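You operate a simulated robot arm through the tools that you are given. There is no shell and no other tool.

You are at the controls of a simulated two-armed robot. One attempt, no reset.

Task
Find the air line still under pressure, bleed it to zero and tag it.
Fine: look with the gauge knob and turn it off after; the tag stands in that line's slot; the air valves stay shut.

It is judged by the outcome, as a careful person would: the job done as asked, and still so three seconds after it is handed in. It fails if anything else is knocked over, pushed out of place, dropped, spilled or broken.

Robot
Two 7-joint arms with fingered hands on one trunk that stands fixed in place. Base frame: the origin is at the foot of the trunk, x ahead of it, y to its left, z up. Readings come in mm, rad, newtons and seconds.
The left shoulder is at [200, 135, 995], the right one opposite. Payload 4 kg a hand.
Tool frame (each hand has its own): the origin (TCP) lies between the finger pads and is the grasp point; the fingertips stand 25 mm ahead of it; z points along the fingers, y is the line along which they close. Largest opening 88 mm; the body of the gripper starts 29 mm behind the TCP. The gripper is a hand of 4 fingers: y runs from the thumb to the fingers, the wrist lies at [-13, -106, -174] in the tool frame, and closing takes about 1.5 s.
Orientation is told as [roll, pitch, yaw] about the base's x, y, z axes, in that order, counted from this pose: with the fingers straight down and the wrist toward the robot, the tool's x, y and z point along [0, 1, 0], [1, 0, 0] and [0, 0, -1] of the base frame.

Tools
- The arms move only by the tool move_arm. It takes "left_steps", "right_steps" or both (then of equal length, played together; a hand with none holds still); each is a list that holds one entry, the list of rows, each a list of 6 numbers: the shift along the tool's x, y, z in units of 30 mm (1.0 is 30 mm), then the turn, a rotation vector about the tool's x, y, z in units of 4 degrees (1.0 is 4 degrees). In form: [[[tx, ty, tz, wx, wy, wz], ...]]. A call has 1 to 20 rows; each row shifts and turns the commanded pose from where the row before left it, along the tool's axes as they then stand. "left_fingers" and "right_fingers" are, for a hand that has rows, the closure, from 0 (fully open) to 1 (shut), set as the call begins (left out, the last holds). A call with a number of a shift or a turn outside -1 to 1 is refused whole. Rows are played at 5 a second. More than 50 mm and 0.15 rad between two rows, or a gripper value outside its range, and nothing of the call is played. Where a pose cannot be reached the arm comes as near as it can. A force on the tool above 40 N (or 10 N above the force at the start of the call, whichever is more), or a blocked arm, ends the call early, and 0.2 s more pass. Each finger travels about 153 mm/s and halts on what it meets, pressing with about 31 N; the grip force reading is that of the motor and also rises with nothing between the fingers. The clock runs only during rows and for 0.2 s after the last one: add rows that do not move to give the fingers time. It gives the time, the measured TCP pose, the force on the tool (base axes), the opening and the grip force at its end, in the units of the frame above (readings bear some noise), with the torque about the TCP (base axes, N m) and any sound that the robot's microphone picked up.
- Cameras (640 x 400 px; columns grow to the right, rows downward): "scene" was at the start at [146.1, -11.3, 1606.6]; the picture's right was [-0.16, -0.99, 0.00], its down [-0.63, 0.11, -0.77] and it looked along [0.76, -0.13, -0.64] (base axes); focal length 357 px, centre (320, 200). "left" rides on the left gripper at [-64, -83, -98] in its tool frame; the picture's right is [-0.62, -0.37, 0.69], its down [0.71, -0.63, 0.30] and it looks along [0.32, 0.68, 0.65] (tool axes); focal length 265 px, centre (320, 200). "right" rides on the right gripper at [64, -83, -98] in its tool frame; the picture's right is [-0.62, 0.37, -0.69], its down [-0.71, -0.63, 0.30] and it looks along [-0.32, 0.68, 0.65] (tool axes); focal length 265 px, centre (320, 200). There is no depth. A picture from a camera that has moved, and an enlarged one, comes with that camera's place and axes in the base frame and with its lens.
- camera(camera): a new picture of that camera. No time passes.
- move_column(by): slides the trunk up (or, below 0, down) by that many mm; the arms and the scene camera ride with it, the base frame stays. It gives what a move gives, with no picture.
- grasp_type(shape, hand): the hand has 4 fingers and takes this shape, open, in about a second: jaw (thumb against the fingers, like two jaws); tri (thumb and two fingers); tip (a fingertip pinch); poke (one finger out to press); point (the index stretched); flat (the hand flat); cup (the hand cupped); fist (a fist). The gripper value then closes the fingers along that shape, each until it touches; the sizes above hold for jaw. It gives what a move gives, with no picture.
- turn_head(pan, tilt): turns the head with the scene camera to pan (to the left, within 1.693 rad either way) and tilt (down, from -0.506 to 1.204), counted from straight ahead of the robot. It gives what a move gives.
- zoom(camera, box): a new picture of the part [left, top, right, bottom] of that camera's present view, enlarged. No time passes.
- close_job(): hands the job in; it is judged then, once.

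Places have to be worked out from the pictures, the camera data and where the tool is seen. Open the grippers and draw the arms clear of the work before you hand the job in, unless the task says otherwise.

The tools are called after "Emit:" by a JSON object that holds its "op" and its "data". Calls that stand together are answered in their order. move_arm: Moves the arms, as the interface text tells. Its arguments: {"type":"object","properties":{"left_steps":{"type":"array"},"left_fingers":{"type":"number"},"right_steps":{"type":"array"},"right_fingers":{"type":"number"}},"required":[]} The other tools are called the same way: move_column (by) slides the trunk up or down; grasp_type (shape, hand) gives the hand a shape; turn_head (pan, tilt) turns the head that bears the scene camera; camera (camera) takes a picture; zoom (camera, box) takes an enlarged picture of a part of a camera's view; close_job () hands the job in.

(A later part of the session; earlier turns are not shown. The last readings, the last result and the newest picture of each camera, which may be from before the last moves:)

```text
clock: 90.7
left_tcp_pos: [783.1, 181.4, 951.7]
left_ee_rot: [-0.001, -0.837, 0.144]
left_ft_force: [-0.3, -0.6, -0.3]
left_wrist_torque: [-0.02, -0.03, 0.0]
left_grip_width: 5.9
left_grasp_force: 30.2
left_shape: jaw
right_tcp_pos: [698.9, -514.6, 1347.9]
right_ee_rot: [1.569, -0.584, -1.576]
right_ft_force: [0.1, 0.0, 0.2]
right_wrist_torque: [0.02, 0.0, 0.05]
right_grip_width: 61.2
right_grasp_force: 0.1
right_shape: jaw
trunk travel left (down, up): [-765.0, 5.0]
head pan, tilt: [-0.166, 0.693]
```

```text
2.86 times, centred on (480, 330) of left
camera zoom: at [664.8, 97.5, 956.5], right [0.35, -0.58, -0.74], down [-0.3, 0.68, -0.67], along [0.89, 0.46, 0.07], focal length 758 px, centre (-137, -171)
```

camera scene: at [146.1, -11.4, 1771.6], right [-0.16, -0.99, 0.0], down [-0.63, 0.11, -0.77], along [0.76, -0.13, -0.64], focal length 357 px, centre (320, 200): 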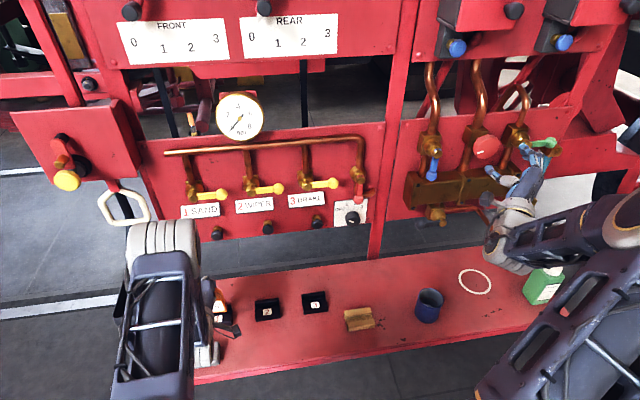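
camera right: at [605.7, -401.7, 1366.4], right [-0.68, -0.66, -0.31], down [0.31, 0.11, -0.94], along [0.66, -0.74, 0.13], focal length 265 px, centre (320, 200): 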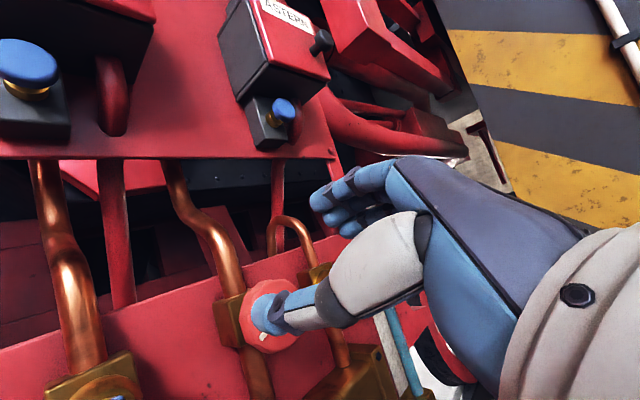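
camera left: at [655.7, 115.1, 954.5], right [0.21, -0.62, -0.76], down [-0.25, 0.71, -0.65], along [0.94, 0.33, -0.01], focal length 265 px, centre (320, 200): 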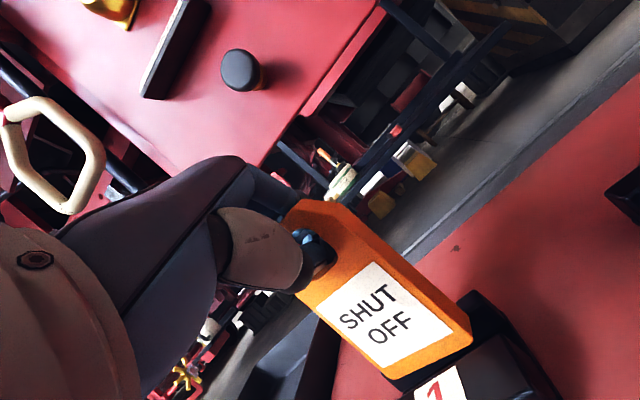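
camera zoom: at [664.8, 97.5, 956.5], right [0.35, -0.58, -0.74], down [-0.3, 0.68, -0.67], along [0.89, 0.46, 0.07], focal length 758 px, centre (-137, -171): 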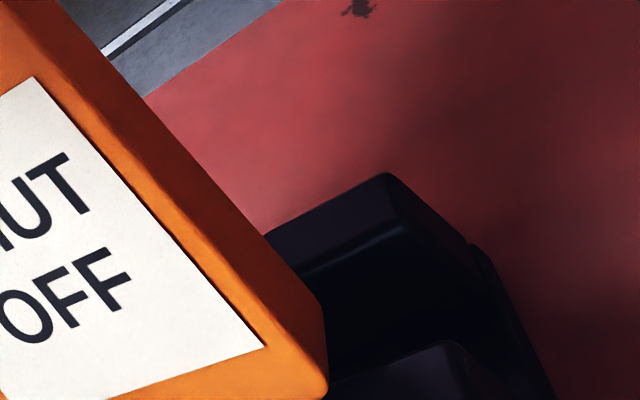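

The tag hangs loosely from the thumb through its hole and swings rather than following the hand, so it stays roughly plumb by itself. Its foot is ~7 mm short of the groove's front edge; I shift 9 mm forward and look again.

Emit:
{"op": "move_arm", "data": {"left_steps": [[[-0.09, 0.1, 0.11, 0, 0, 0], [-0.09, 0.1, 0.11, 0, 0, 0], [0, 0, 0, 0, 0, 0], [0, 0, 0, 0, 0, 0]]]}}

Emit:
{"op": "zoom", "data": {"camera": "scene", "box": [205, 290, 245, 325]}}

Emit:
{"op": "camera", "data": {"camera": "left"}}

Emit:
{"op": "zoom", "data": {"camera": "left", "box": [260, 160, 420, 300]}}

```text
clock: 91.7
left_tcp_pos: [792.1, 176.0, 952.0]
left_ee_rot: [-0.002, -0.835, 0.144]
left_ft_force: [0.2, -0.4, -1.3]
left_wrist_torque: [0.01, -0.02, -0.03]
left_grip_width: 6.0
left_grasp_force: 30.8
left_shape: jaw
right_tcp_pos: [699.6, -514.7, 1349.6]
right_ee_rot: [1.57, -0.584, -1.577]
right_ft_force: [-0.2, 0.6, 0.4]
right_wrist_torque: [-0.02, 0.02, -0.01]
right_grip_width: 61.5
right_grasp_force: 0.0
right_shape: jaw
trunk travel left (down, up): [-765.0, 5.0]
head pan, tilt: [-0.166, 0.693]
```

```text
11.43 times, centred on (225, 308) of scene
camera zoom: at [146.1, -11.4, 1771.6], right [-0.16, -0.99, 0.0], down [-0.63, 0.11, -0.77], along [0.76, -0.13, -0.64], focal length 4075 px, centre (1406, -1029)
```

zoom: 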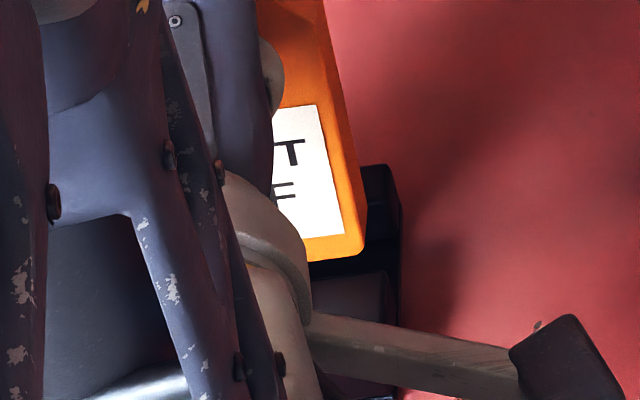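

```text
taken
camera left: at [673.8, 93.6, 955.9], right [0.35, -0.58, -0.74], down [-0.3, 0.68, -0.67], along [0.89, 0.46, 0.07], focal length 265 px, centre (320, 200)
```

left: 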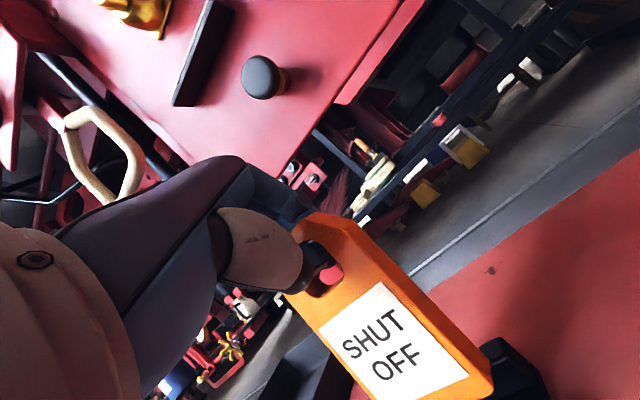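

```text
2.86 times, centred on (340, 230) of left
camera zoom: at [673.8, 93.6, 955.9], right [0.35, -0.58, -0.74], down [-0.3, 0.68, -0.67], along [0.89, 0.46, 0.07], focal length 758 px, centre (263, 114)
```

zoom: 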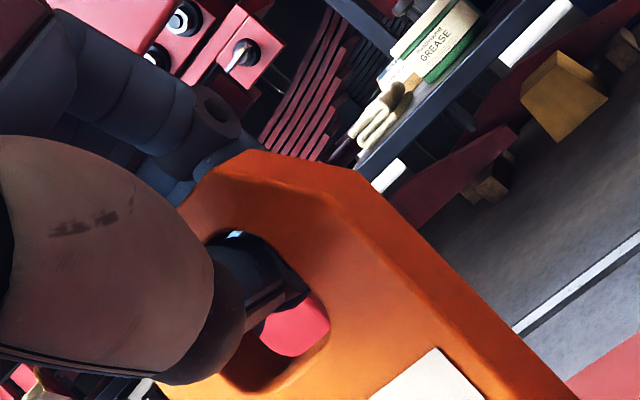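

The tag now leans ~9° but is square, with its foot roughly over the groove mouth and ~5 mm above the rails. I shift 2 mm forward and 7 mm left to centre it, then lower in 2.5 mm steps and read force and height.

Emit:
{"op": "move_arm", "data": {"left_steps": [[[0.221, 0.067, 0.073, 0, 0, 0], [0, 0, 0, 0, 0, 0], [0, -0.062, 0.0558, 0, 0, 0], [0, -0.062, 0.0558, 0, 0, 0], [0, -0.062, 0.0558, 0, 0, 0], [0, -0.062, 0.0558, 0, 0, 0], [0, 0, 0, 0, 0, 0]]]}}

Emit:
{"op": "zoom", "data": {"camera": "scene", "box": [205, 290, 245, 325]}}

Emit:
{"op": "zoom", "data": {"camera": "left", "box": [380, 260, 580, 400]}}

```text
clock: 93.3
left_tcp_pos: [794.3, 183.7, 942.2]
left_ee_rot: [-0.002, -0.835, 0.143]
left_ft_force: [-0.7, -0.8, -0.2]
left_wrist_torque: [0.01, -0.03, 0.05]
left_grip_width: 6.0
left_grasp_force: 30.8
left_shape: jaw
right_tcp_pos: [698.3, -514.6, 1350.0]
right_ee_rot: [1.567, -0.584, -1.575]
right_ft_force: [0.3, 0.2, 0.4]
right_wrist_torque: [0.04, -0.01, 0.02]
right_grip_width: 61.3
right_grasp_force: 0.0
right_shape: jaw
trunk travel left (down, up): [-765.0, 5.0]
head pan, tilt: [-0.166, 0.693]
```

```text
11.43 times, centred on (225, 308) of scene
camera zoom: at [146.1, -11.4, 1771.6], right [-0.16, -0.99, 0.0], down [-0.63, 0.11, -0.77], along [0.76, -0.13, -0.64], focal length 4075 px, centre (1406, -1029)
```

zoom: 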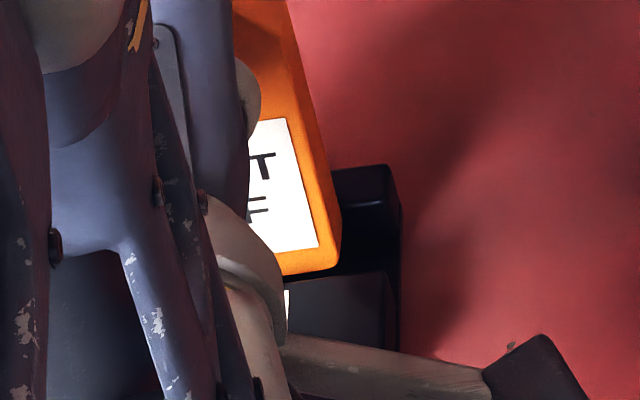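

```text
2.86 times, centred on (480, 330) of left
camera zoom: at [676.3, 100.8, 945.7], right [0.35, -0.58, -0.74], down [-0.3, 0.68, -0.67], along [0.89, 0.46, 0.07], focal length 758 px, centre (-137, -171)
```

zoom: 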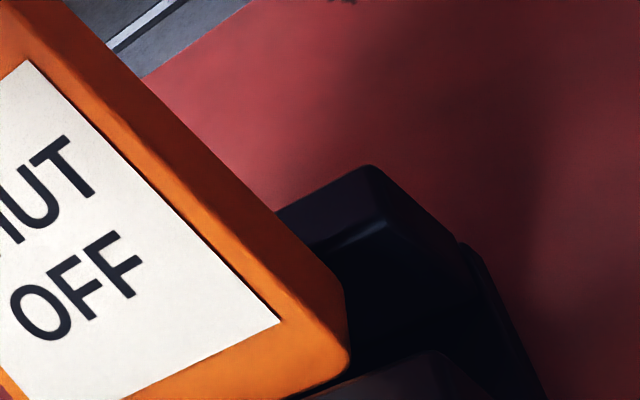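

No contact yet and both sight lines suggest the foot is just inside the groove mouth. I keep lowering gently.

Emit:
{"op": "move_arm", "data": {"left_steps": [[[0, -0.062, 0.0558, 0, 0, 0], [0, -0.062, 0.0558, 0, 0, 0], [0, 0, 0, 0, 0, 0]]]}}

Emit:
{"op": "zoom", "data": {"camera": "scene", "box": [205, 290, 245, 325]}}

Emit:
{"op": "zoom", "data": {"camera": "left", "box": [380, 260, 580, 400]}}

```text
clock: 94.1
left_tcp_pos: [793.7, 182.9, 937.4]
left_ee_rot: [-0.002, -0.835, 0.143]
left_ft_force: [-0.3, -0.5, -0.7]
left_wrist_torque: [0.0, -0.03, 0.0]
left_grip_width: 6.2
left_grasp_force: 30.9
left_shape: jaw
right_tcp_pos: [699.3, -514.4, 1349.0]
right_ee_rot: [1.568, -0.584, -1.576]
right_ft_force: [0.6, -0.3, 0.0]
right_wrist_torque: [-0.04, 0.02, 0.03]
right_grip_width: 61.6
right_grasp_force: 0.1
right_shape: jaw
trunk travel left (down, up): [-765.0, 5.0]
head pan, tilt: [-0.166, 0.693]
```

```text
11.43 times, centred on (225, 308) of scene
camera zoom: at [146.1, -11.4, 1771.6], right [-0.16, -0.99, 0.0], down [-0.63, 0.11, -0.77], along [0.76, -0.13, -0.64], focal length 4075 px, centre (1406, -1029)
```

zoom: 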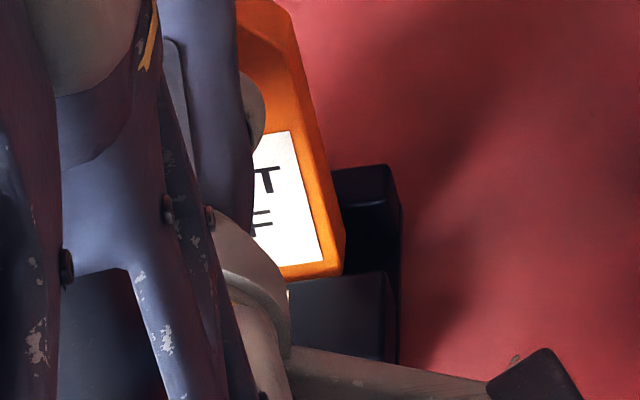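

```text
2.86 times, centred on (480, 330) of left
camera zoom: at [676.2, 100.7, 940.4], right [0.35, -0.58, -0.74], down [-0.3, 0.68, -0.67], along [0.89, 0.46, 0.07], focal length 758 px, centre (-137, -171)
```

zoom: 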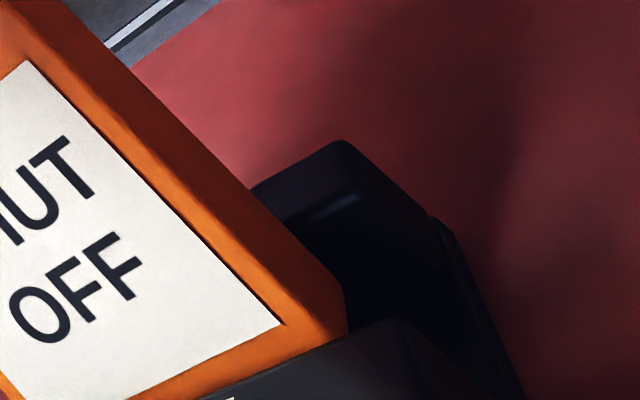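

The front rail now hides the tag's lower edge in both views, so it is entering the groove with no force. I lower further until it seats.

Emit:
{"op": "move_arm", "data": {"left_steps": [[[0, -0.062, 0.0558, 0, 0, 0], [0, -0.062, 0.0558, 0, 0, 0], [0, 0, 0, 0, 0, 0]]]}}

Emit:
{"op": "zoom", "data": {"camera": "scene", "box": [205, 290, 245, 325]}}

Emit:
{"op": "zoom", "data": {"camera": "left", "box": [380, 260, 580, 400]}}

```text
clock: 94.9
left_tcp_pos: [794.4, 183.4, 932.9]
left_ee_rot: [-0.003, -0.833, 0.145]
left_ft_force: [2.2, 0.7, -0.9]
left_wrist_torque: [0.03, -0.01, 0.0]
left_grip_width: 6.0
left_grasp_force: 31.0
left_shape: jaw
right_tcp_pos: [699.8, -514.1, 1348.9]
right_ee_rot: [1.569, -0.583, -1.576]
right_ft_force: [-0.2, -0.6, -0.8]
right_wrist_torque: [-0.02, 0.05, 0.03]
right_grip_width: 61.3
right_grasp_force: 0.0
right_shape: jaw
trunk travel left (down, up): [-765.0, 5.0]
head pan, tilt: [-0.166, 0.693]
```

```text
11.43 times, centred on (225, 308) of scene
camera zoom: at [146.1, -11.4, 1771.6], right [-0.16, -0.99, 0.0], down [-0.63, 0.11, -0.77], along [0.76, -0.13, -0.64], focal length 4075 px, centre (1406, -1029)
```

zoom: 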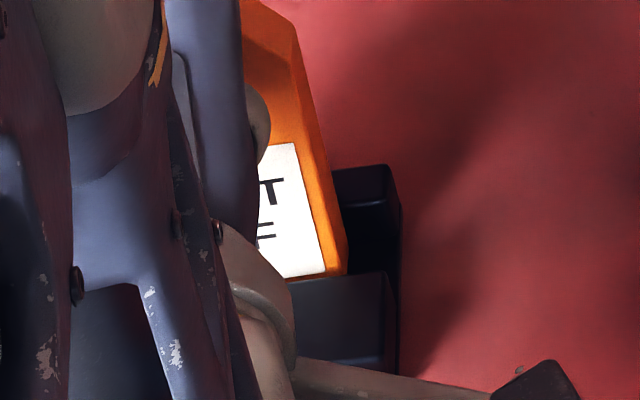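

```text
2.86 times, centred on (480, 330) of left
camera zoom: at [676.1, 100.3, 935.9], right [0.35, -0.58, -0.74], down [-0.3, 0.68, -0.67], along [0.89, 0.46, 0.07], focal length 758 px, centre (-137, -171)
```

zoom: 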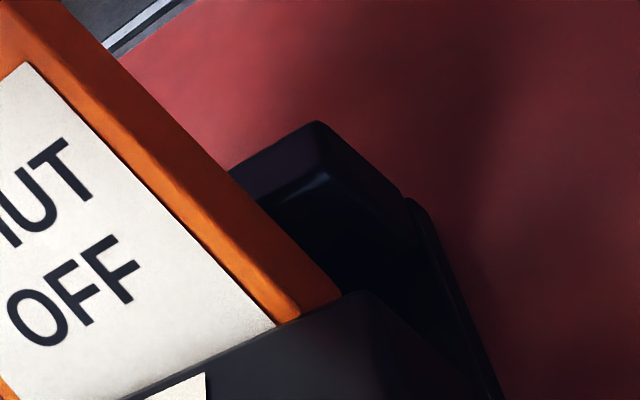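

Now the label's bottom meets the rail edge, as it did in the stand. I lower a little more to find the floor contact.

Emit:
{"op": "move_arm", "data": {"left_steps": [[[0, -0.05, 0.0446, 0, 0, 0], [0, -0.05, 0.0446, 0, 0, 0], [0, 0, 0, 0, 0, 0]]]}}

Emit:
{"op": "zoom", "data": {"camera": "scene", "box": [205, 290, 245, 325]}}

Emit:
{"op": "camera", "data": {"camera": "left"}}

```text
clock: 95.7
left_tcp_pos: [793.8, 183.7, 927.4]
left_ee_rot: [0.0, -0.835, 0.143]
left_ft_force: [-1.2, -0.2, 0.3]
left_wrist_torque: [0.0, 0.01, -0.02]
left_grip_width: 6.3
left_grasp_force: 30.3
left_shape: jaw
right_tcp_pos: [697.6, -515.5, 1348.8]
right_ee_rot: [1.568, -0.585, -1.578]
right_ft_force: [-0.2, 0.0, -0.1]
right_wrist_torque: [0.01, 0.0, -0.02]
right_grip_width: 61.3
right_grasp_force: 0.1
right_shape: jaw
trunk travel left (down, up): [-765.0, 5.0]
head pan, tilt: [-0.166, 0.693]
```

```text
11.43 times, centred on (225, 308) of scene
camera zoom: at [146.1, -11.4, 1771.6], right [-0.16, -0.99, 0.0], down [-0.63, 0.11, -0.77], along [0.76, -0.13, -0.64], focal length 4075 px, centre (1406, -1029)
```

zoom: 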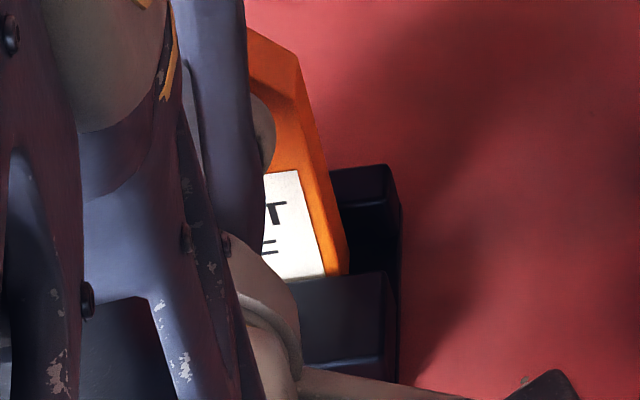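

```text
taken
camera left: at [676.0, 99.7, 931.8], right [0.35, -0.58, -0.74], down [-0.3, 0.68, -0.67], along [0.89, 0.46, 0.07], focal length 265 px, centre (320, 200)
```

left: 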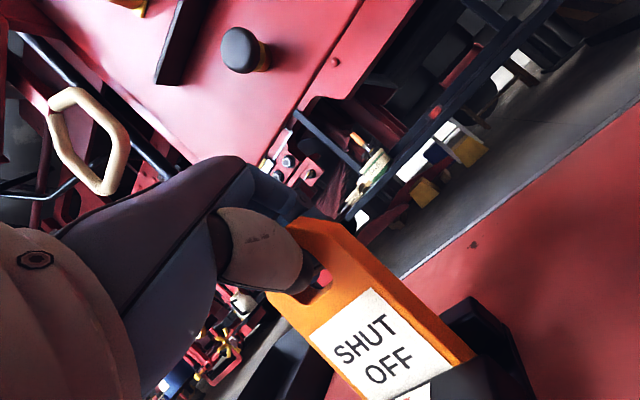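

Still nearly zero force. I lower another 3 mm.

Emit:
{"op": "move_arm", "data": {"left_steps": [[[0, -0.037, 0.0335, 0, 0, 0], [0, -0.037, 0.0335, 0, 0, 0], [0, 0, 0, 0, 0, 0]]]}}

Emit:
{"op": "zoom", "data": {"camera": "scene", "box": [205, 280, 245, 325]}}

Emit:
{"op": "zoom", "data": {"camera": "left", "box": [260, 190, 540, 400]}}

```text
clock: 96.5
left_tcp_pos: [793.8, 182.9, 926.2]
left_ee_rot: [-0.002, -0.833, 0.141]
left_ft_force: [-0.4, 0.2, -0.3]
left_wrist_torque: [-0.02, -0.03, -0.03]
left_grip_width: 6.2
left_grasp_force: 31.2
left_shape: jaw
right_tcp_pos: [697.4, -515.1, 1349.1]
right_ee_rot: [1.569, -0.587, -1.577]
right_ft_force: [0.5, -0.5, -0.2]
right_wrist_torque: [0.0, 0.04, -0.02]
right_grip_width: 61.4
right_grasp_force: 0.0
right_shape: jaw
trunk travel left (down, up): [-765.0, 5.0]
head pan, tilt: [-0.166, 0.693]
```

```text
8.89 times, centred on (225, 302) of scene
camera zoom: at [146.1, -11.4, 1771.6], right [-0.16, -0.99, 0.0], down [-0.63, 0.11, -0.77], along [0.76, -0.13, -0.64], focal length 3170 px, centre (1164, -711)
```

zoom: 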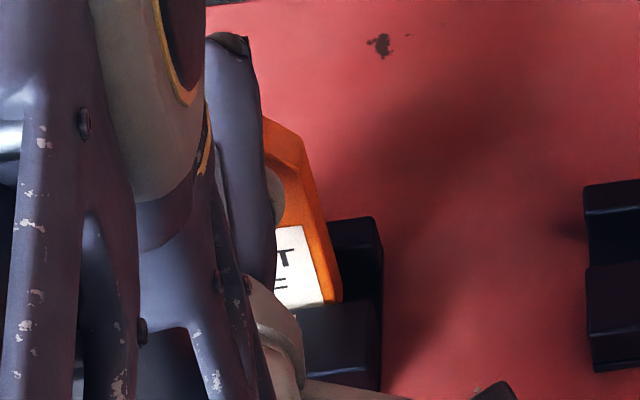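

```text
1.90 times, centred on (400, 295) of left
camera zoom: at [676.3, 100.4, 929.0], right [0.35, -0.58, -0.74], down [-0.3, 0.68, -0.67], along [0.89, 0.46, 0.07], focal length 506 px, centre (168, 19)
```

zoom: 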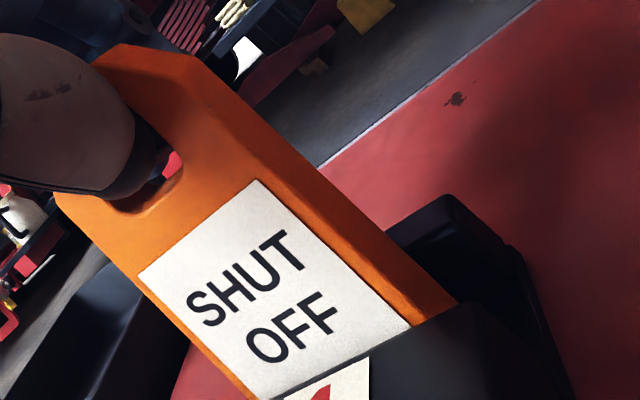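

The tag has seated: it slid slightly in the hand, stands vertical, and its foot is behind the rail. The thumb sits in the tag's hole, so I release in small increments while raising the hand to draw the thumb straight out.

Emit:
{"op": "move_arm", "data": {"left_steps": [[[0, 0, 0, 0, 0, 0], [0, 0, 0, 0, 0, 0], [0, 0, 0, 0, 0, 0]]], "left_fingers": 0.88}}

Emit:
{"op": "zoom", "data": {"camera": "left", "box": [260, 190, 540, 400]}}

Emit:
{"op": "zoom", "data": {"camera": "scene", "box": [205, 280, 245, 325]}}

```text
clock: 97.3
left_tcp_pos: [794.6, 183.9, 926.6]
left_ee_rot: [-0.002, -0.838, 0.143]
left_ft_force: [0.6, 1.6, 9.2]
left_wrist_torque: [0.02, 0.19, -0.05]
left_grip_width: 9.2
left_grasp_force: 0.0
left_shape: jaw
right_tcp_pos: [697.5, -514.9, 1349.3]
right_ee_rot: [1.57, -0.586, -1.575]
right_ft_force: [0.8, 0.2, 0.3]
right_wrist_torque: [0.02, -0.04, -0.01]
right_grip_width: 61.4
right_grasp_force: 0.1
right_shape: jaw
trunk travel left (down, up): [-765.0, 5.0]
head pan, tilt: [-0.166, 0.693]
```

```text
1.90 times, centred on (400, 295) of left
camera zoom: at [676.9, 100.8, 930.0], right [0.35, -0.58, -0.74], down [-0.29, 0.68, -0.67], along [0.89, 0.46, 0.07], focal length 506 px, centre (168, 19)
```

zoom: 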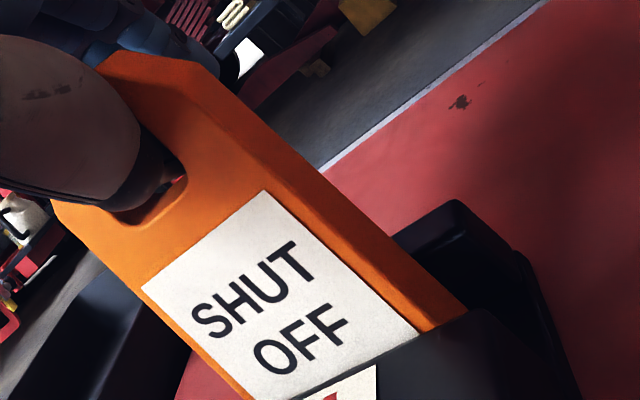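

```text
8.89 times, centred on (225, 302) of scene
camera zoom: at [145.8, -11.3, 1771.8], right [-0.16, -0.99, 0.0], down [-0.63, 0.11, -0.77], along [0.76, -0.13, -0.64], focal length 3170 px, centre (1164, -711)
```

zoom: 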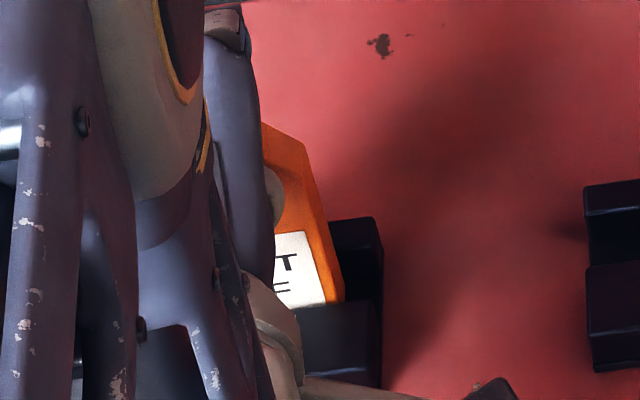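

9 N upward on the hand means the thumb presses on the hole's lower edge. I raise the hand 5 mm to relieve it.

Emit:
{"op": "move_arm", "data": {"left_steps": [[[0, 0.062, -0.0558, 0, 0, 0], [0, 0.062, -0.0558, 0, 0, 0], [0, 0, 0, 0, 0, 0]]]}}

Emit:
{"op": "zoom", "data": {"camera": "left", "box": [260, 190, 540, 400]}}

Emit:
{"op": "zoom", "data": {"camera": "scene", "box": [205, 280, 245, 325]}}

```text
clock: 98.1
left_tcp_pos: [794.8, 182.9, 930.9]
left_ee_rot: [-0.002, -0.833, 0.143]
left_ft_force: [1.8, 0.2, -1.4]
left_wrist_torque: [0.04, -0.13, -0.02]
left_grip_width: 10.4
left_grasp_force: 0.2
left_shape: jaw
right_tcp_pos: [698.2, -515.0, 1349.0]
right_ee_rot: [1.567, -0.585, -1.576]
right_ft_force: [0.6, 1.2, -0.3]
right_wrist_torque: [-0.04, -0.01, 0.02]
right_grip_width: 61.4
right_grasp_force: 0.1
right_shape: jaw
trunk travel left (down, up): [-765.0, 5.0]
head pan, tilt: [-0.166, 0.693]
```

```text
1.90 times, centred on (400, 295) of left
camera zoom: at [676.0, 100.5, 933.8], right [0.35, -0.58, -0.74], down [-0.3, 0.68, -0.67], along [0.89, 0.45, 0.07], focal length 506 px, centre (168, 19)
```

zoom: 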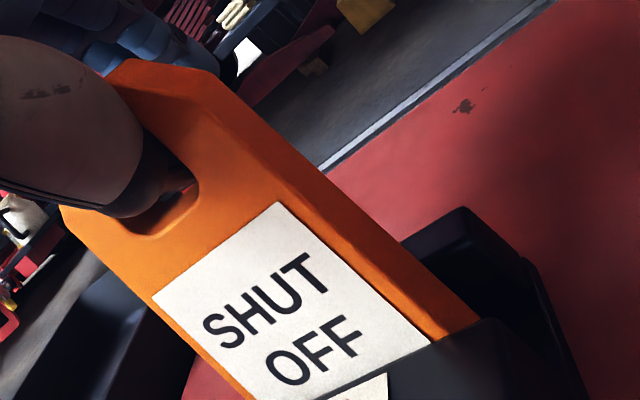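

```text
8.89 times, centred on (225, 302) of scene
camera zoom: at [146.2, -11.4, 1771.5], right [-0.16, -0.99, 0.0], down [-0.63, 0.11, -0.77], along [0.76, -0.13, -0.64], focal length 3170 px, centre (1164, -711)
```

zoom: 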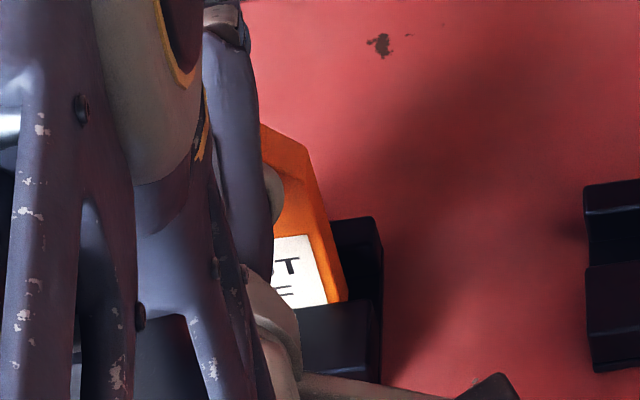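

Force is back to ~0 and the tag sits in the groove. I continue opening a bit more with a matching rise.

Emit:
{"op": "move_arm", "data": {"left_steps": [[[0, 0.062, -0.0558, 0, 0, 0], [0, 0.062, -0.0558, 0, 0, 0], [0, 0, 0, 0, 0, 0]]], "left_fingers": 0.77}}

Emit:
{"op": "zoom", "data": {"camera": "left", "box": [260, 190, 540, 400]}}

Emit:
{"op": "zoom", "data": {"camera": "scene", "box": [205, 280, 245, 325]}}

```text
clock: 98.9
left_tcp_pos: [793.6, 183.2, 934.4]
left_ee_rot: [-0.003, -0.832, 0.144]
left_ft_force: [1.1, 1.4, -0.6]
left_wrist_torque: [0.03, -0.1, -0.01]
left_grip_width: 19.2
left_grasp_force: 0.1
left_shape: jaw
right_tcp_pos: [698.1, -515.8, 1348.4]
right_ee_rot: [1.569, -0.585, -1.575]
right_ft_force: [0.3, 0.8, 0.2]
right_wrist_torque: [0.0, -0.02, -0.03]
right_grip_width: 61.3
right_grasp_force: 0.0
right_shape: jaw
trunk travel left (down, up): [-765.0, 5.0]
head pan, tilt: [-0.166, 0.693]
```

```text
1.90 times, centred on (400, 295) of left
camera zoom: at [675.6, 100.8, 938.8], right [0.35, -0.58, -0.74], down [-0.3, 0.68, -0.67], along [0.89, 0.46, 0.07], focal length 506 px, centre (168, 19)
```

zoom: 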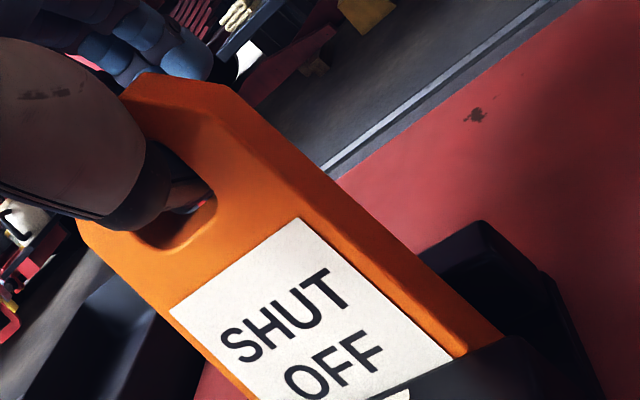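

```text
8.89 times, centred on (225, 302) of scene
camera zoom: at [146.2, -11.3, 1771.6], right [-0.16, -0.99, 0.0], down [-0.63, 0.11, -0.77], along [0.76, -0.13, -0.64], focal length 3170 px, centre (1164, -711)
```

zoom: 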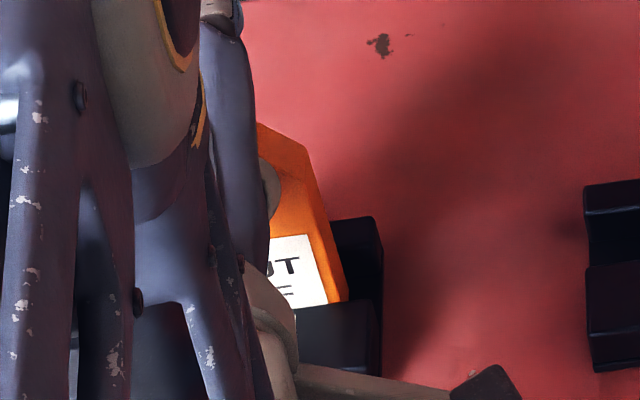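

The tag stays still while the hand opens. Another increment.

Emit:
{"op": "move_arm", "data": {"left_steps": [[[0, 0.062, -0.0558, 0, 0, 0], [0, 0.062, -0.0558, 0, 0, 0], [0, 0, 0, 0, 0, 0]]], "left_fingers": 0.64}}

Emit:
{"op": "zoom", "data": {"camera": "left", "box": [260, 190, 540, 400]}}

Emit:
{"op": "zoom", "data": {"camera": "scene", "box": [205, 280, 245, 325]}}

```text
clock: 99.7
left_tcp_pos: [794.4, 184.3, 940.2]
left_ee_rot: [-0.002, -0.835, 0.144]
left_ft_force: [1.9, 0.6, -0.8]
left_wrist_torque: [0.05, -0.17, -0.02]
left_grip_width: 29.5
left_grasp_force: 0.1
left_shape: jaw
right_tcp_pos: [697.7, -515.2, 1348.6]
right_ee_rot: [1.57, -0.585, -1.576]
right_ft_force: [-0.2, 0.5, 0.0]
right_wrist_torque: [-0.02, 0.0, -0.02]
right_grip_width: 61.3
right_grasp_force: 0.1
right_shape: jaw
trunk travel left (down, up): [-765.0, 5.0]
head pan, tilt: [-0.166, 0.693]
```

```text
1.90 times, centred on (400, 295) of left
camera zoom: at [676.3, 101.1, 944.0], right [0.35, -0.58, -0.74], down [-0.3, 0.68, -0.67], along [0.89, 0.46, 0.07], focal length 506 px, centre (168, 19)
```

zoom: 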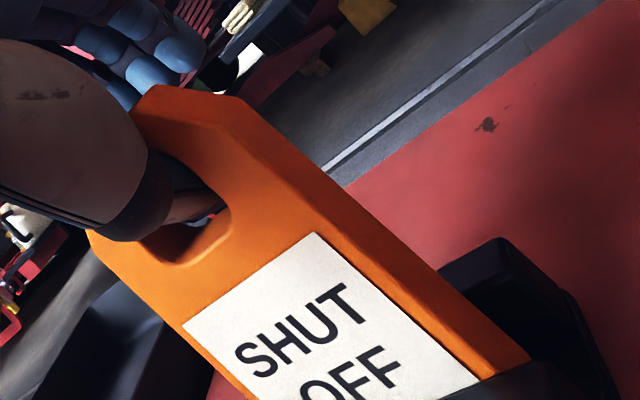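

```text
8.89 times, centred on (225, 302) of scene
camera zoom: at [146.2, -11.3, 1771.6], right [-0.16, -0.99, 0.0], down [-0.63, 0.11, -0.77], along [0.76, -0.13, -0.64], focal length 3170 px, centre (1164, -711)
```

zoom: 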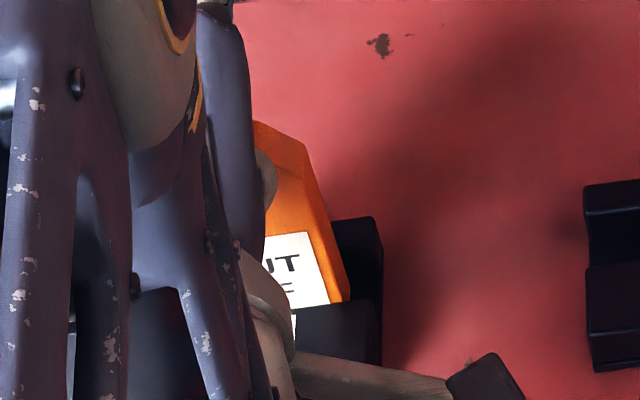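

The thumb is now at the top of the hole, so I open further without rising this time.

Emit:
{"op": "move_arm", "data": {"left_steps": [[[0, 0, 0, 0, 0, 0], [0, 0, 0, 0, 0, 0]]], "left_fingers": 0.54}}

Emit:
{"op": "zoom", "data": {"camera": "left", "box": [260, 190, 540, 400]}}

Emit:
{"op": "zoom", "data": {"camera": "scene", "box": [205, 280, 245, 325]}}

```text
clock: 100.3
left_tcp_pos: [794.4, 184.3, 941.0]
left_ee_rot: [-0.001, -0.838, 0.143]
left_ft_force: [3.3, 0.6, -0.4]
left_wrist_torque: [0.03, -0.19, -0.03]
left_grip_width: 35.7
left_grasp_force: 0.2
left_shape: jaw
right_tcp_pos: [697.5, -514.5, 1348.7]
right_ee_rot: [1.568, -0.585, -1.576]
right_ft_force: [0.2, 0.0, 0.2]
right_wrist_torque: [-0.01, 0.0, -0.02]
right_grip_width: 61.1
right_grasp_force: 0.0
right_shape: jaw
trunk travel left (down, up): [-765.0, 5.0]
head pan, tilt: [-0.166, 0.693]
```

```text
1.90 times, centred on (400, 295) of left
camera zoom: at [676.4, 101.1, 944.1], right [0.35, -0.58, -0.74], down [-0.3, 0.68, -0.67], along [0.89, 0.46, 0.07], focal length 506 px, centre (168, 19)
```

zoom: 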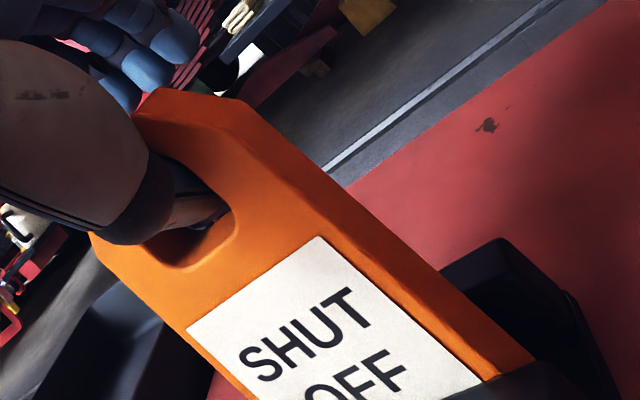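

```text
8.89 times, centred on (225, 302) of scene
camera zoom: at [146.2, -11.3, 1771.6], right [-0.16, -0.99, 0.0], down [-0.63, 0.11, -0.77], along [0.76, -0.13, -0.64], focal length 3170 px, centre (1164, -711)
```

zoom: 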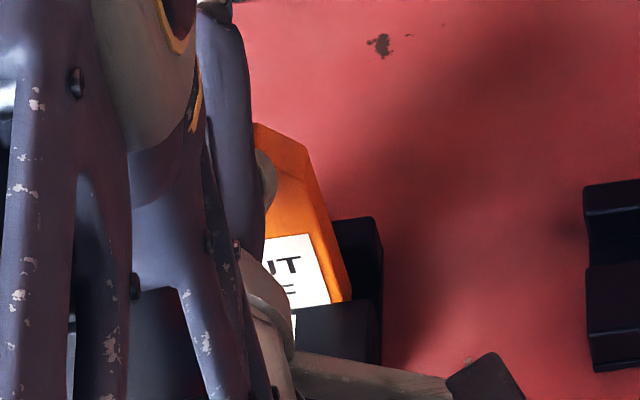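

The thumb runs through the hole along the hand's own axis (forward-down), so the clean way out is to retract along that axis. I back off 12 mm along it first.

Emit:
{"op": "move_arm", "data": {"left_steps": [[[0, 0, -0.2, 0, 0, 0], [0, 0, -0.2, 0, 0, 0], [0, 0, 0, 0, 0, 0]]], "left_fingers": 0.6}}

Emit:
{"op": "zoom", "data": {"camera": "left", "box": [260, 190, 540, 400]}}

Emit:
{"op": "zoom", "data": {"camera": "scene", "box": [205, 280, 245, 325]}}

```text
clock: 101.1
left_tcp_pos: [785.7, 182.5, 948.2]
left_ee_rot: [-0.002, -0.834, 0.143]
left_ft_force: [-0.1, -0.3, 0.2]
left_wrist_torque: [0.03, -0.03, 0.02]
left_grip_width: 35.4
left_grasp_force: 0.0
left_shape: jaw
right_tcp_pos: [699.7, -514.9, 1347.8]
right_ee_rot: [1.569, -0.585, -1.575]
right_ft_force: [-0.1, -0.1, 0.2]
right_wrist_torque: [0.03, 0.03, 0.01]
right_grip_width: 61.4
right_grasp_force: 0.1
right_shape: jaw
trunk travel left (down, up): [-765.0, 5.0]
head pan, tilt: [-0.166, 0.693]
```

```text
1.90 times, centred on (400, 295) of left
camera zoom: at [668.3, 99.3, 951.7], right [0.35, -0.58, -0.74], down [-0.3, 0.68, -0.67], along [0.89, 0.46, 0.07], focal length 506 px, centre (168, 19)
```

zoom: 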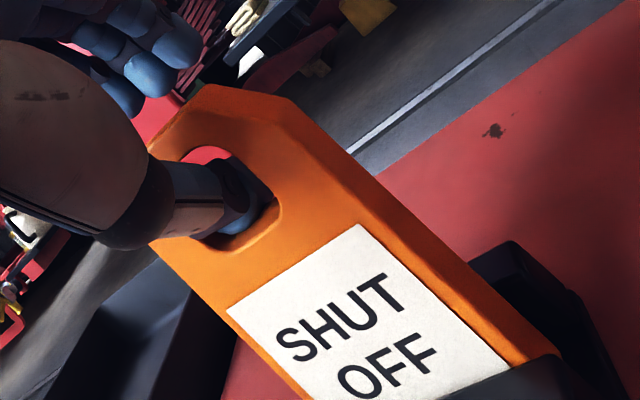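

```text
8.89 times, centred on (225, 302) of scene
camera zoom: at [146.1, -11.4, 1771.6], right [-0.16, -0.99, 0.0], down [-0.63, 0.11, -0.77], along [0.76, -0.13, -0.64], focal length 3170 px, centre (1164, -711)
```

zoom: 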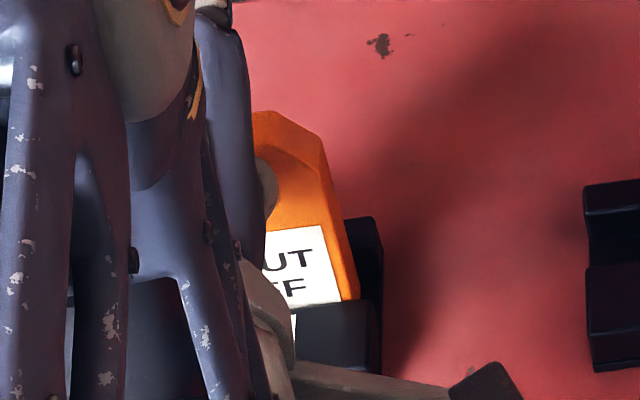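

Now the thumb sits free in the middle of the hole and the tag stands by itself. I continue retracting along the same axis.

Emit:
{"op": "move_arm", "data": {"left_steps": [[[0, 0, -0.25, 0, 0, 0], [0, 0, -0.25, 0, 0, 0], [0, 0, 0, 0, 0, 0]]]}}

Emit:
{"op": "zoom", "data": {"camera": "left", "box": [260, 190, 540, 400]}}

Emit:
{"op": "zoom", "data": {"camera": "scene", "box": [205, 280, 245, 325]}}

```text
clock: 101.9
left_tcp_pos: [774.2, 182.2, 958.8]
left_ee_rot: [-0.001, -0.834, 0.143]
left_ft_force: [0.6, -0.2, -0.5]
left_wrist_torque: [0.0, 0.01, 0.0]
left_grip_width: 35.7
left_grasp_force: 0.0
left_shape: jaw
right_tcp_pos: [698.5, -515.2, 1349.4]
right_ee_rot: [1.568, -0.586, -1.577]
right_ft_force: [-0.6, -0.2, -0.8]
right_wrist_torque: [0.01, -0.01, -0.01]
right_grip_width: 61.2
right_grasp_force: 0.0
right_shape: jaw
trunk travel left (down, up): [-765.0, 5.0]
head pan, tilt: [-0.166, 0.693]
```

```text
1.90 times, centred on (400, 295) of left
camera zoom: at [656.8, 98.3, 962.5], right [0.35, -0.58, -0.74], down [-0.3, 0.68, -0.67], along [0.89, 0.46, 0.07], focal length 506 px, centre (168, 19)
```

zoom: 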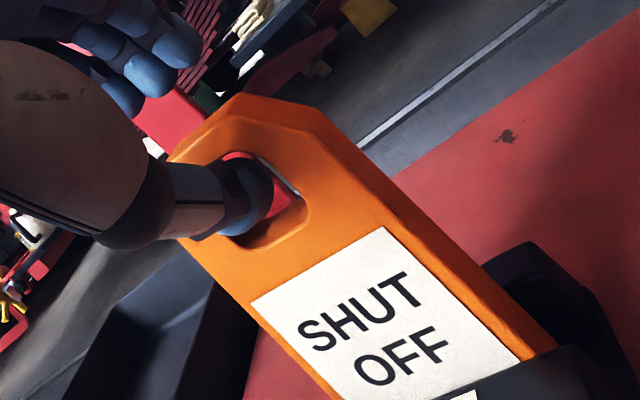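

```text
8.89 times, centred on (225, 302) of scene
camera zoom: at [146.1, -11.4, 1771.6], right [-0.16, -0.99, 0.0], down [-0.63, 0.11, -0.77], along [0.76, -0.13, -0.64], focal length 3170 px, centre (1164, -711)
```

zoom: 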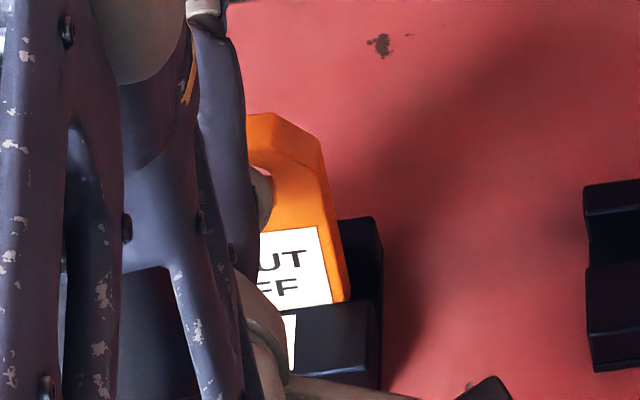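

Nearly out and force-free. I retract another 18 mm.

Emit:
{"op": "move_arm", "data": {"left_steps": [[[0, 0, -0.3, 0, 0, 0], [0, 0, -0.3, 0, 0, 0], [0, 0, 0, 0, 0, 0]]]}}

Emit:
{"op": "zoom", "data": {"camera": "left", "box": [260, 190, 540, 400]}}

Emit:
{"op": "zoom", "data": {"camera": "scene", "box": [205, 280, 245, 325]}}

```text
clock: 102.7
left_tcp_pos: [761.6, 178.9, 970.2]
left_ee_rot: [-0.002, -0.834, 0.143]
left_ft_force: [-0.6, 0.1, 0.5]
left_wrist_torque: [0.02, -0.01, 0.04]
left_grip_width: 35.6
left_grasp_force: 0.1
left_shape: jaw
right_tcp_pos: [699.1, -516.3, 1348.2]
right_ee_rot: [1.569, -0.584, -1.575]
right_ft_force: [-0.8, -0.3, 0.4]
right_wrist_torque: [-0.01, 0.0, -0.01]
right_grip_width: 61.3
right_grasp_force: 0.1
right_shape: jaw
trunk travel left (down, up): [-765.0, 5.0]
head pan, tilt: [-0.166, 0.693]
```

```text
1.90 times, centred on (400, 295) of left
camera zoom: at [643.4, 95.7, 974.2], right [0.35, -0.58, -0.74], down [-0.3, 0.68, -0.67], along [0.89, 0.46, 0.07], focal length 506 px, centre (168, 19)
```

zoom: 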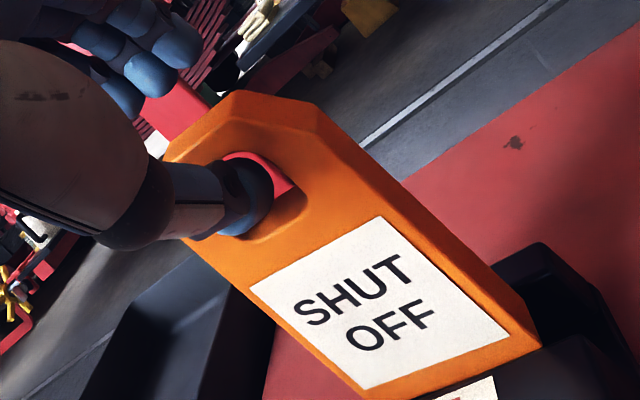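

```text
8.89 times, centred on (225, 302) of scene
camera zoom: at [146.1, -11.3, 1771.6], right [-0.16, -0.99, 0.0], down [-0.63, 0.11, -0.77], along [0.76, -0.13, -0.64], focal length 3170 px, centre (1164, -711)
```

zoom: 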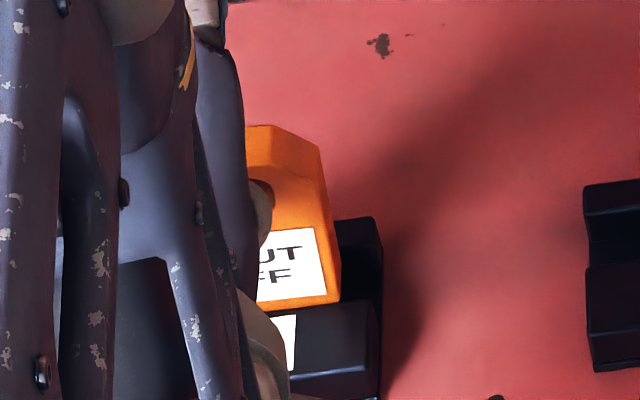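

The thumb tip has hooked the hole's upper edge and lifted the tag ~7 mm out. I lower the hand straight down to reseat it before backing the last bit out horizontally.

Emit:
{"op": "move_arm", "data": {"left_steps": [[[0, -0.05, 0.045, 0, 0, 0], [0, -0.05, 0.045, 0, 0, 0], [0, -0.05, 0.045, 0, 0, 0], [0, -0.05, 0.045, 0, 0, 0], [0, 0, 0, 0, 0, 0]]]}}

Emit:
{"op": "zoom", "data": {"camera": "left", "box": [260, 190, 540, 400]}}

Emit:
{"op": "zoom", "data": {"camera": "scene", "box": [205, 280, 245, 325]}}

```text
clock: 103.9
left_tcp_pos: [761.3, 179.1, 961.8]
left_ee_rot: [-0.002, -0.836, 0.143]
left_ft_force: [-0.6, -0.5, 0.3]
left_wrist_torque: [-0.01, 0.03, 0.02]
left_grip_width: 35.4
left_grasp_force: 0.0
left_shape: jaw
right_tcp_pos: [698.7, -515.9, 1349.1]
right_ee_rot: [1.569, -0.586, -1.576]
right_ft_force: [-0.7, 0.2, -0.2]
right_wrist_torque: [0.01, 0.02, -0.01]
right_grip_width: 61.2
right_grasp_force: 0.0
right_shape: jaw
trunk travel left (down, up): [-765.0, 5.0]
head pan, tilt: [-0.166, 0.693]
```

```text
1.90 times, centred on (400, 295) of left
camera zoom: at [643.2, 95.9, 966.1], right [0.35, -0.58, -0.74], down [-0.3, 0.68, -0.67], along [0.89, 0.46, 0.07], focal length 506 px, centre (168, 19)
```

zoom: 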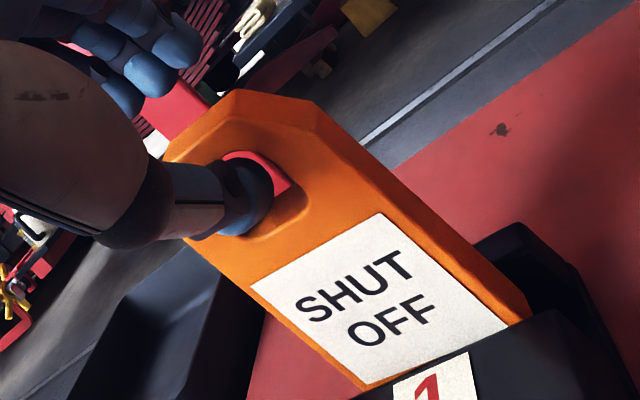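

```text
8.89 times, centred on (225, 302) of scene
camera zoom: at [146.1, -11.4, 1771.6], right [-0.16, -0.99, 0.0], down [-0.63, 0.11, -0.77], along [0.76, -0.13, -0.64], focal length 3170 px, centre (1164, -711)
```

zoom: 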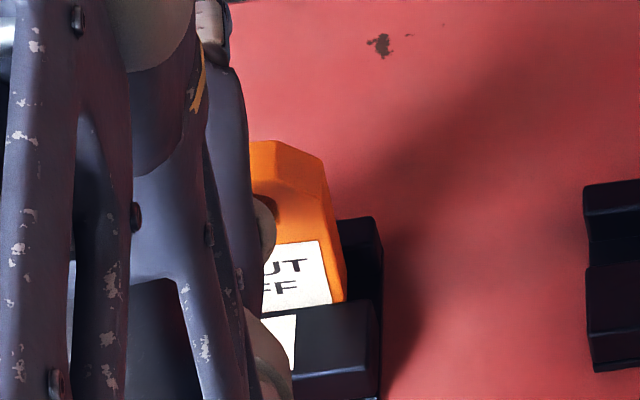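

The foot is back behind the rail. The thumb is less inclined than the hand axis, so I lower 4 mm more to centre it in the hole, then back out nearly horizontally.

Emit:
{"op": "move_arm", "data": {"left_steps": [[[0, -0.05, 0.045, 0, 0, 0], [0, -0.05, 0.045, 0, 0, 0], [0, 0, 0, 0, 0, 0]]]}}

Emit:
{"op": "zoom", "data": {"camera": "left", "box": [260, 190, 540, 400]}}

Emit:
{"op": "zoom", "data": {"camera": "scene", "box": [205, 280, 245, 325]}}

```text
clock: 104.7
left_tcp_pos: [761.4, 178.7, 958.9]
left_ee_rot: [-0.001, -0.834, 0.144]
left_ft_force: [0.4, 0.6, -1.1]
left_wrist_torque: [0.03, 0.01, -0.03]
left_grip_width: 35.5
left_grasp_force: 0.1
left_shape: jaw
right_tcp_pos: [698.8, -514.5, 1348.8]
right_ee_rot: [1.569, -0.586, -1.576]
right_ft_force: [0.4, 0.3, 0.1]
right_wrist_torque: [0.05, 0.0, -0.02]
right_grip_width: 61.3
right_grasp_force: 0.0
right_shape: jaw
trunk travel left (down, up): [-765.0, 5.0]
head pan, tilt: [-0.166, 0.693]
```

```text
1.90 times, centred on (400, 295) of left
camera zoom: at [643.0, 95.7, 962.4], right [0.35, -0.58, -0.74], down [-0.3, 0.68, -0.67], along [0.89, 0.46, 0.07], focal length 506 px, centre (168, 19)
```

zoom: 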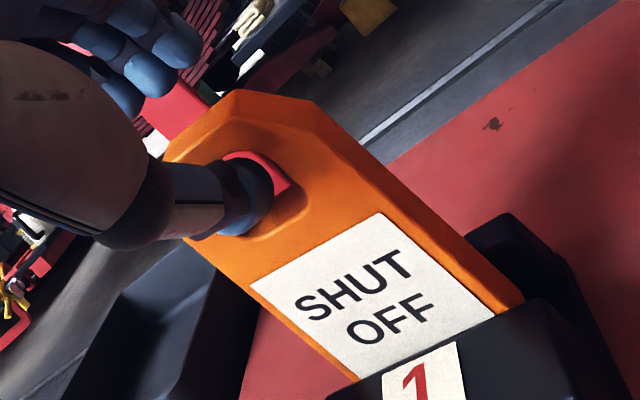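

```text
8.89 times, centred on (225, 302) of scene
camera zoom: at [146.1, -11.4, 1771.6], right [-0.16, -0.99, 0.0], down [-0.63, 0.11, -0.77], along [0.76, -0.13, -0.64], focal length 3170 px, centre (1164, -711)
```

zoom: 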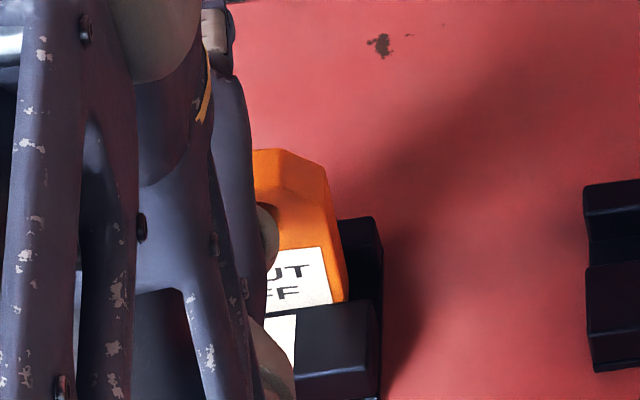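

The tag is riding on the thumb and leaning toward the robot. I go back forward 13 mm to where it stood upright and lower to free the thumb in the hole.

Emit:
{"op": "move_arm", "data": {"left_steps": [[[0.02, 0.14, 0.16, 0, 0, 0], [0.02, 0.14, 0.16, 0, 0, 0], [0, -0.05, 0.045, 0, 0, 0], [0, -0.05, 0.045, 0, 0, 0], [0, -0.05, 0.045, 0, 0, 0], [0, 0, 0, 0, 0, 0]]]}}

Emit:
{"op": "zoom", "data": {"camera": "left", "box": [260, 190, 540, 400]}}

Emit:
{"op": "zoom", "data": {"camera": "scene", "box": [205, 280, 245, 325]}}

```text
clock: 106.1
left_tcp_pos: [773.9, 182.3, 952.4]
left_ee_rot: [-0.002, -0.834, 0.145]
left_ft_force: [-0.5, 0.5, 0.1]
left_wrist_torque: [0.0, -0.01, 0.01]
left_grip_width: 35.4
left_grasp_force: 0.0
left_shape: jaw
right_tcp_pos: [697.6, -515.7, 1349.2]
right_ee_rot: [1.569, -0.584, -1.575]
right_ft_force: [0.2, 0.4, 0.1]
right_wrist_torque: [-0.01, 0.01, 0.01]
right_grip_width: 61.4
right_grasp_force: 0.1
right_shape: jaw
trunk travel left (down, up): [-765.0, 5.0]
head pan, tilt: [-0.166, 0.693]
```

```text
1.90 times, centred on (400, 295) of left
camera zoom: at [655.6, 98.6, 956.3], right [0.35, -0.58, -0.74], down [-0.3, 0.68, -0.67], along [0.89, 0.46, 0.07], focal length 506 px, centre (168, 19)
```

zoom: 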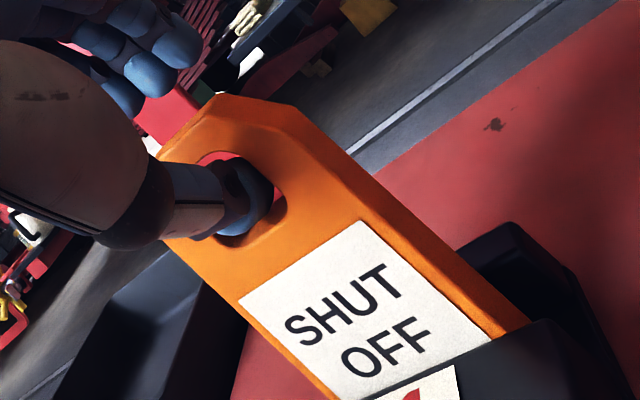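

```text
8.89 times, centred on (225, 302) of scene
camera zoom: at [146.1, -11.4, 1771.6], right [-0.16, -0.99, 0.0], down [-0.63, 0.11, -0.77], along [0.76, -0.13, -0.64], focal length 3170 px, centre (1164, -711)
```

zoom: 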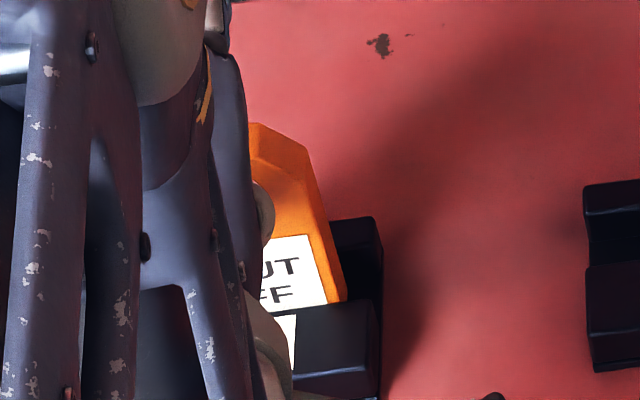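

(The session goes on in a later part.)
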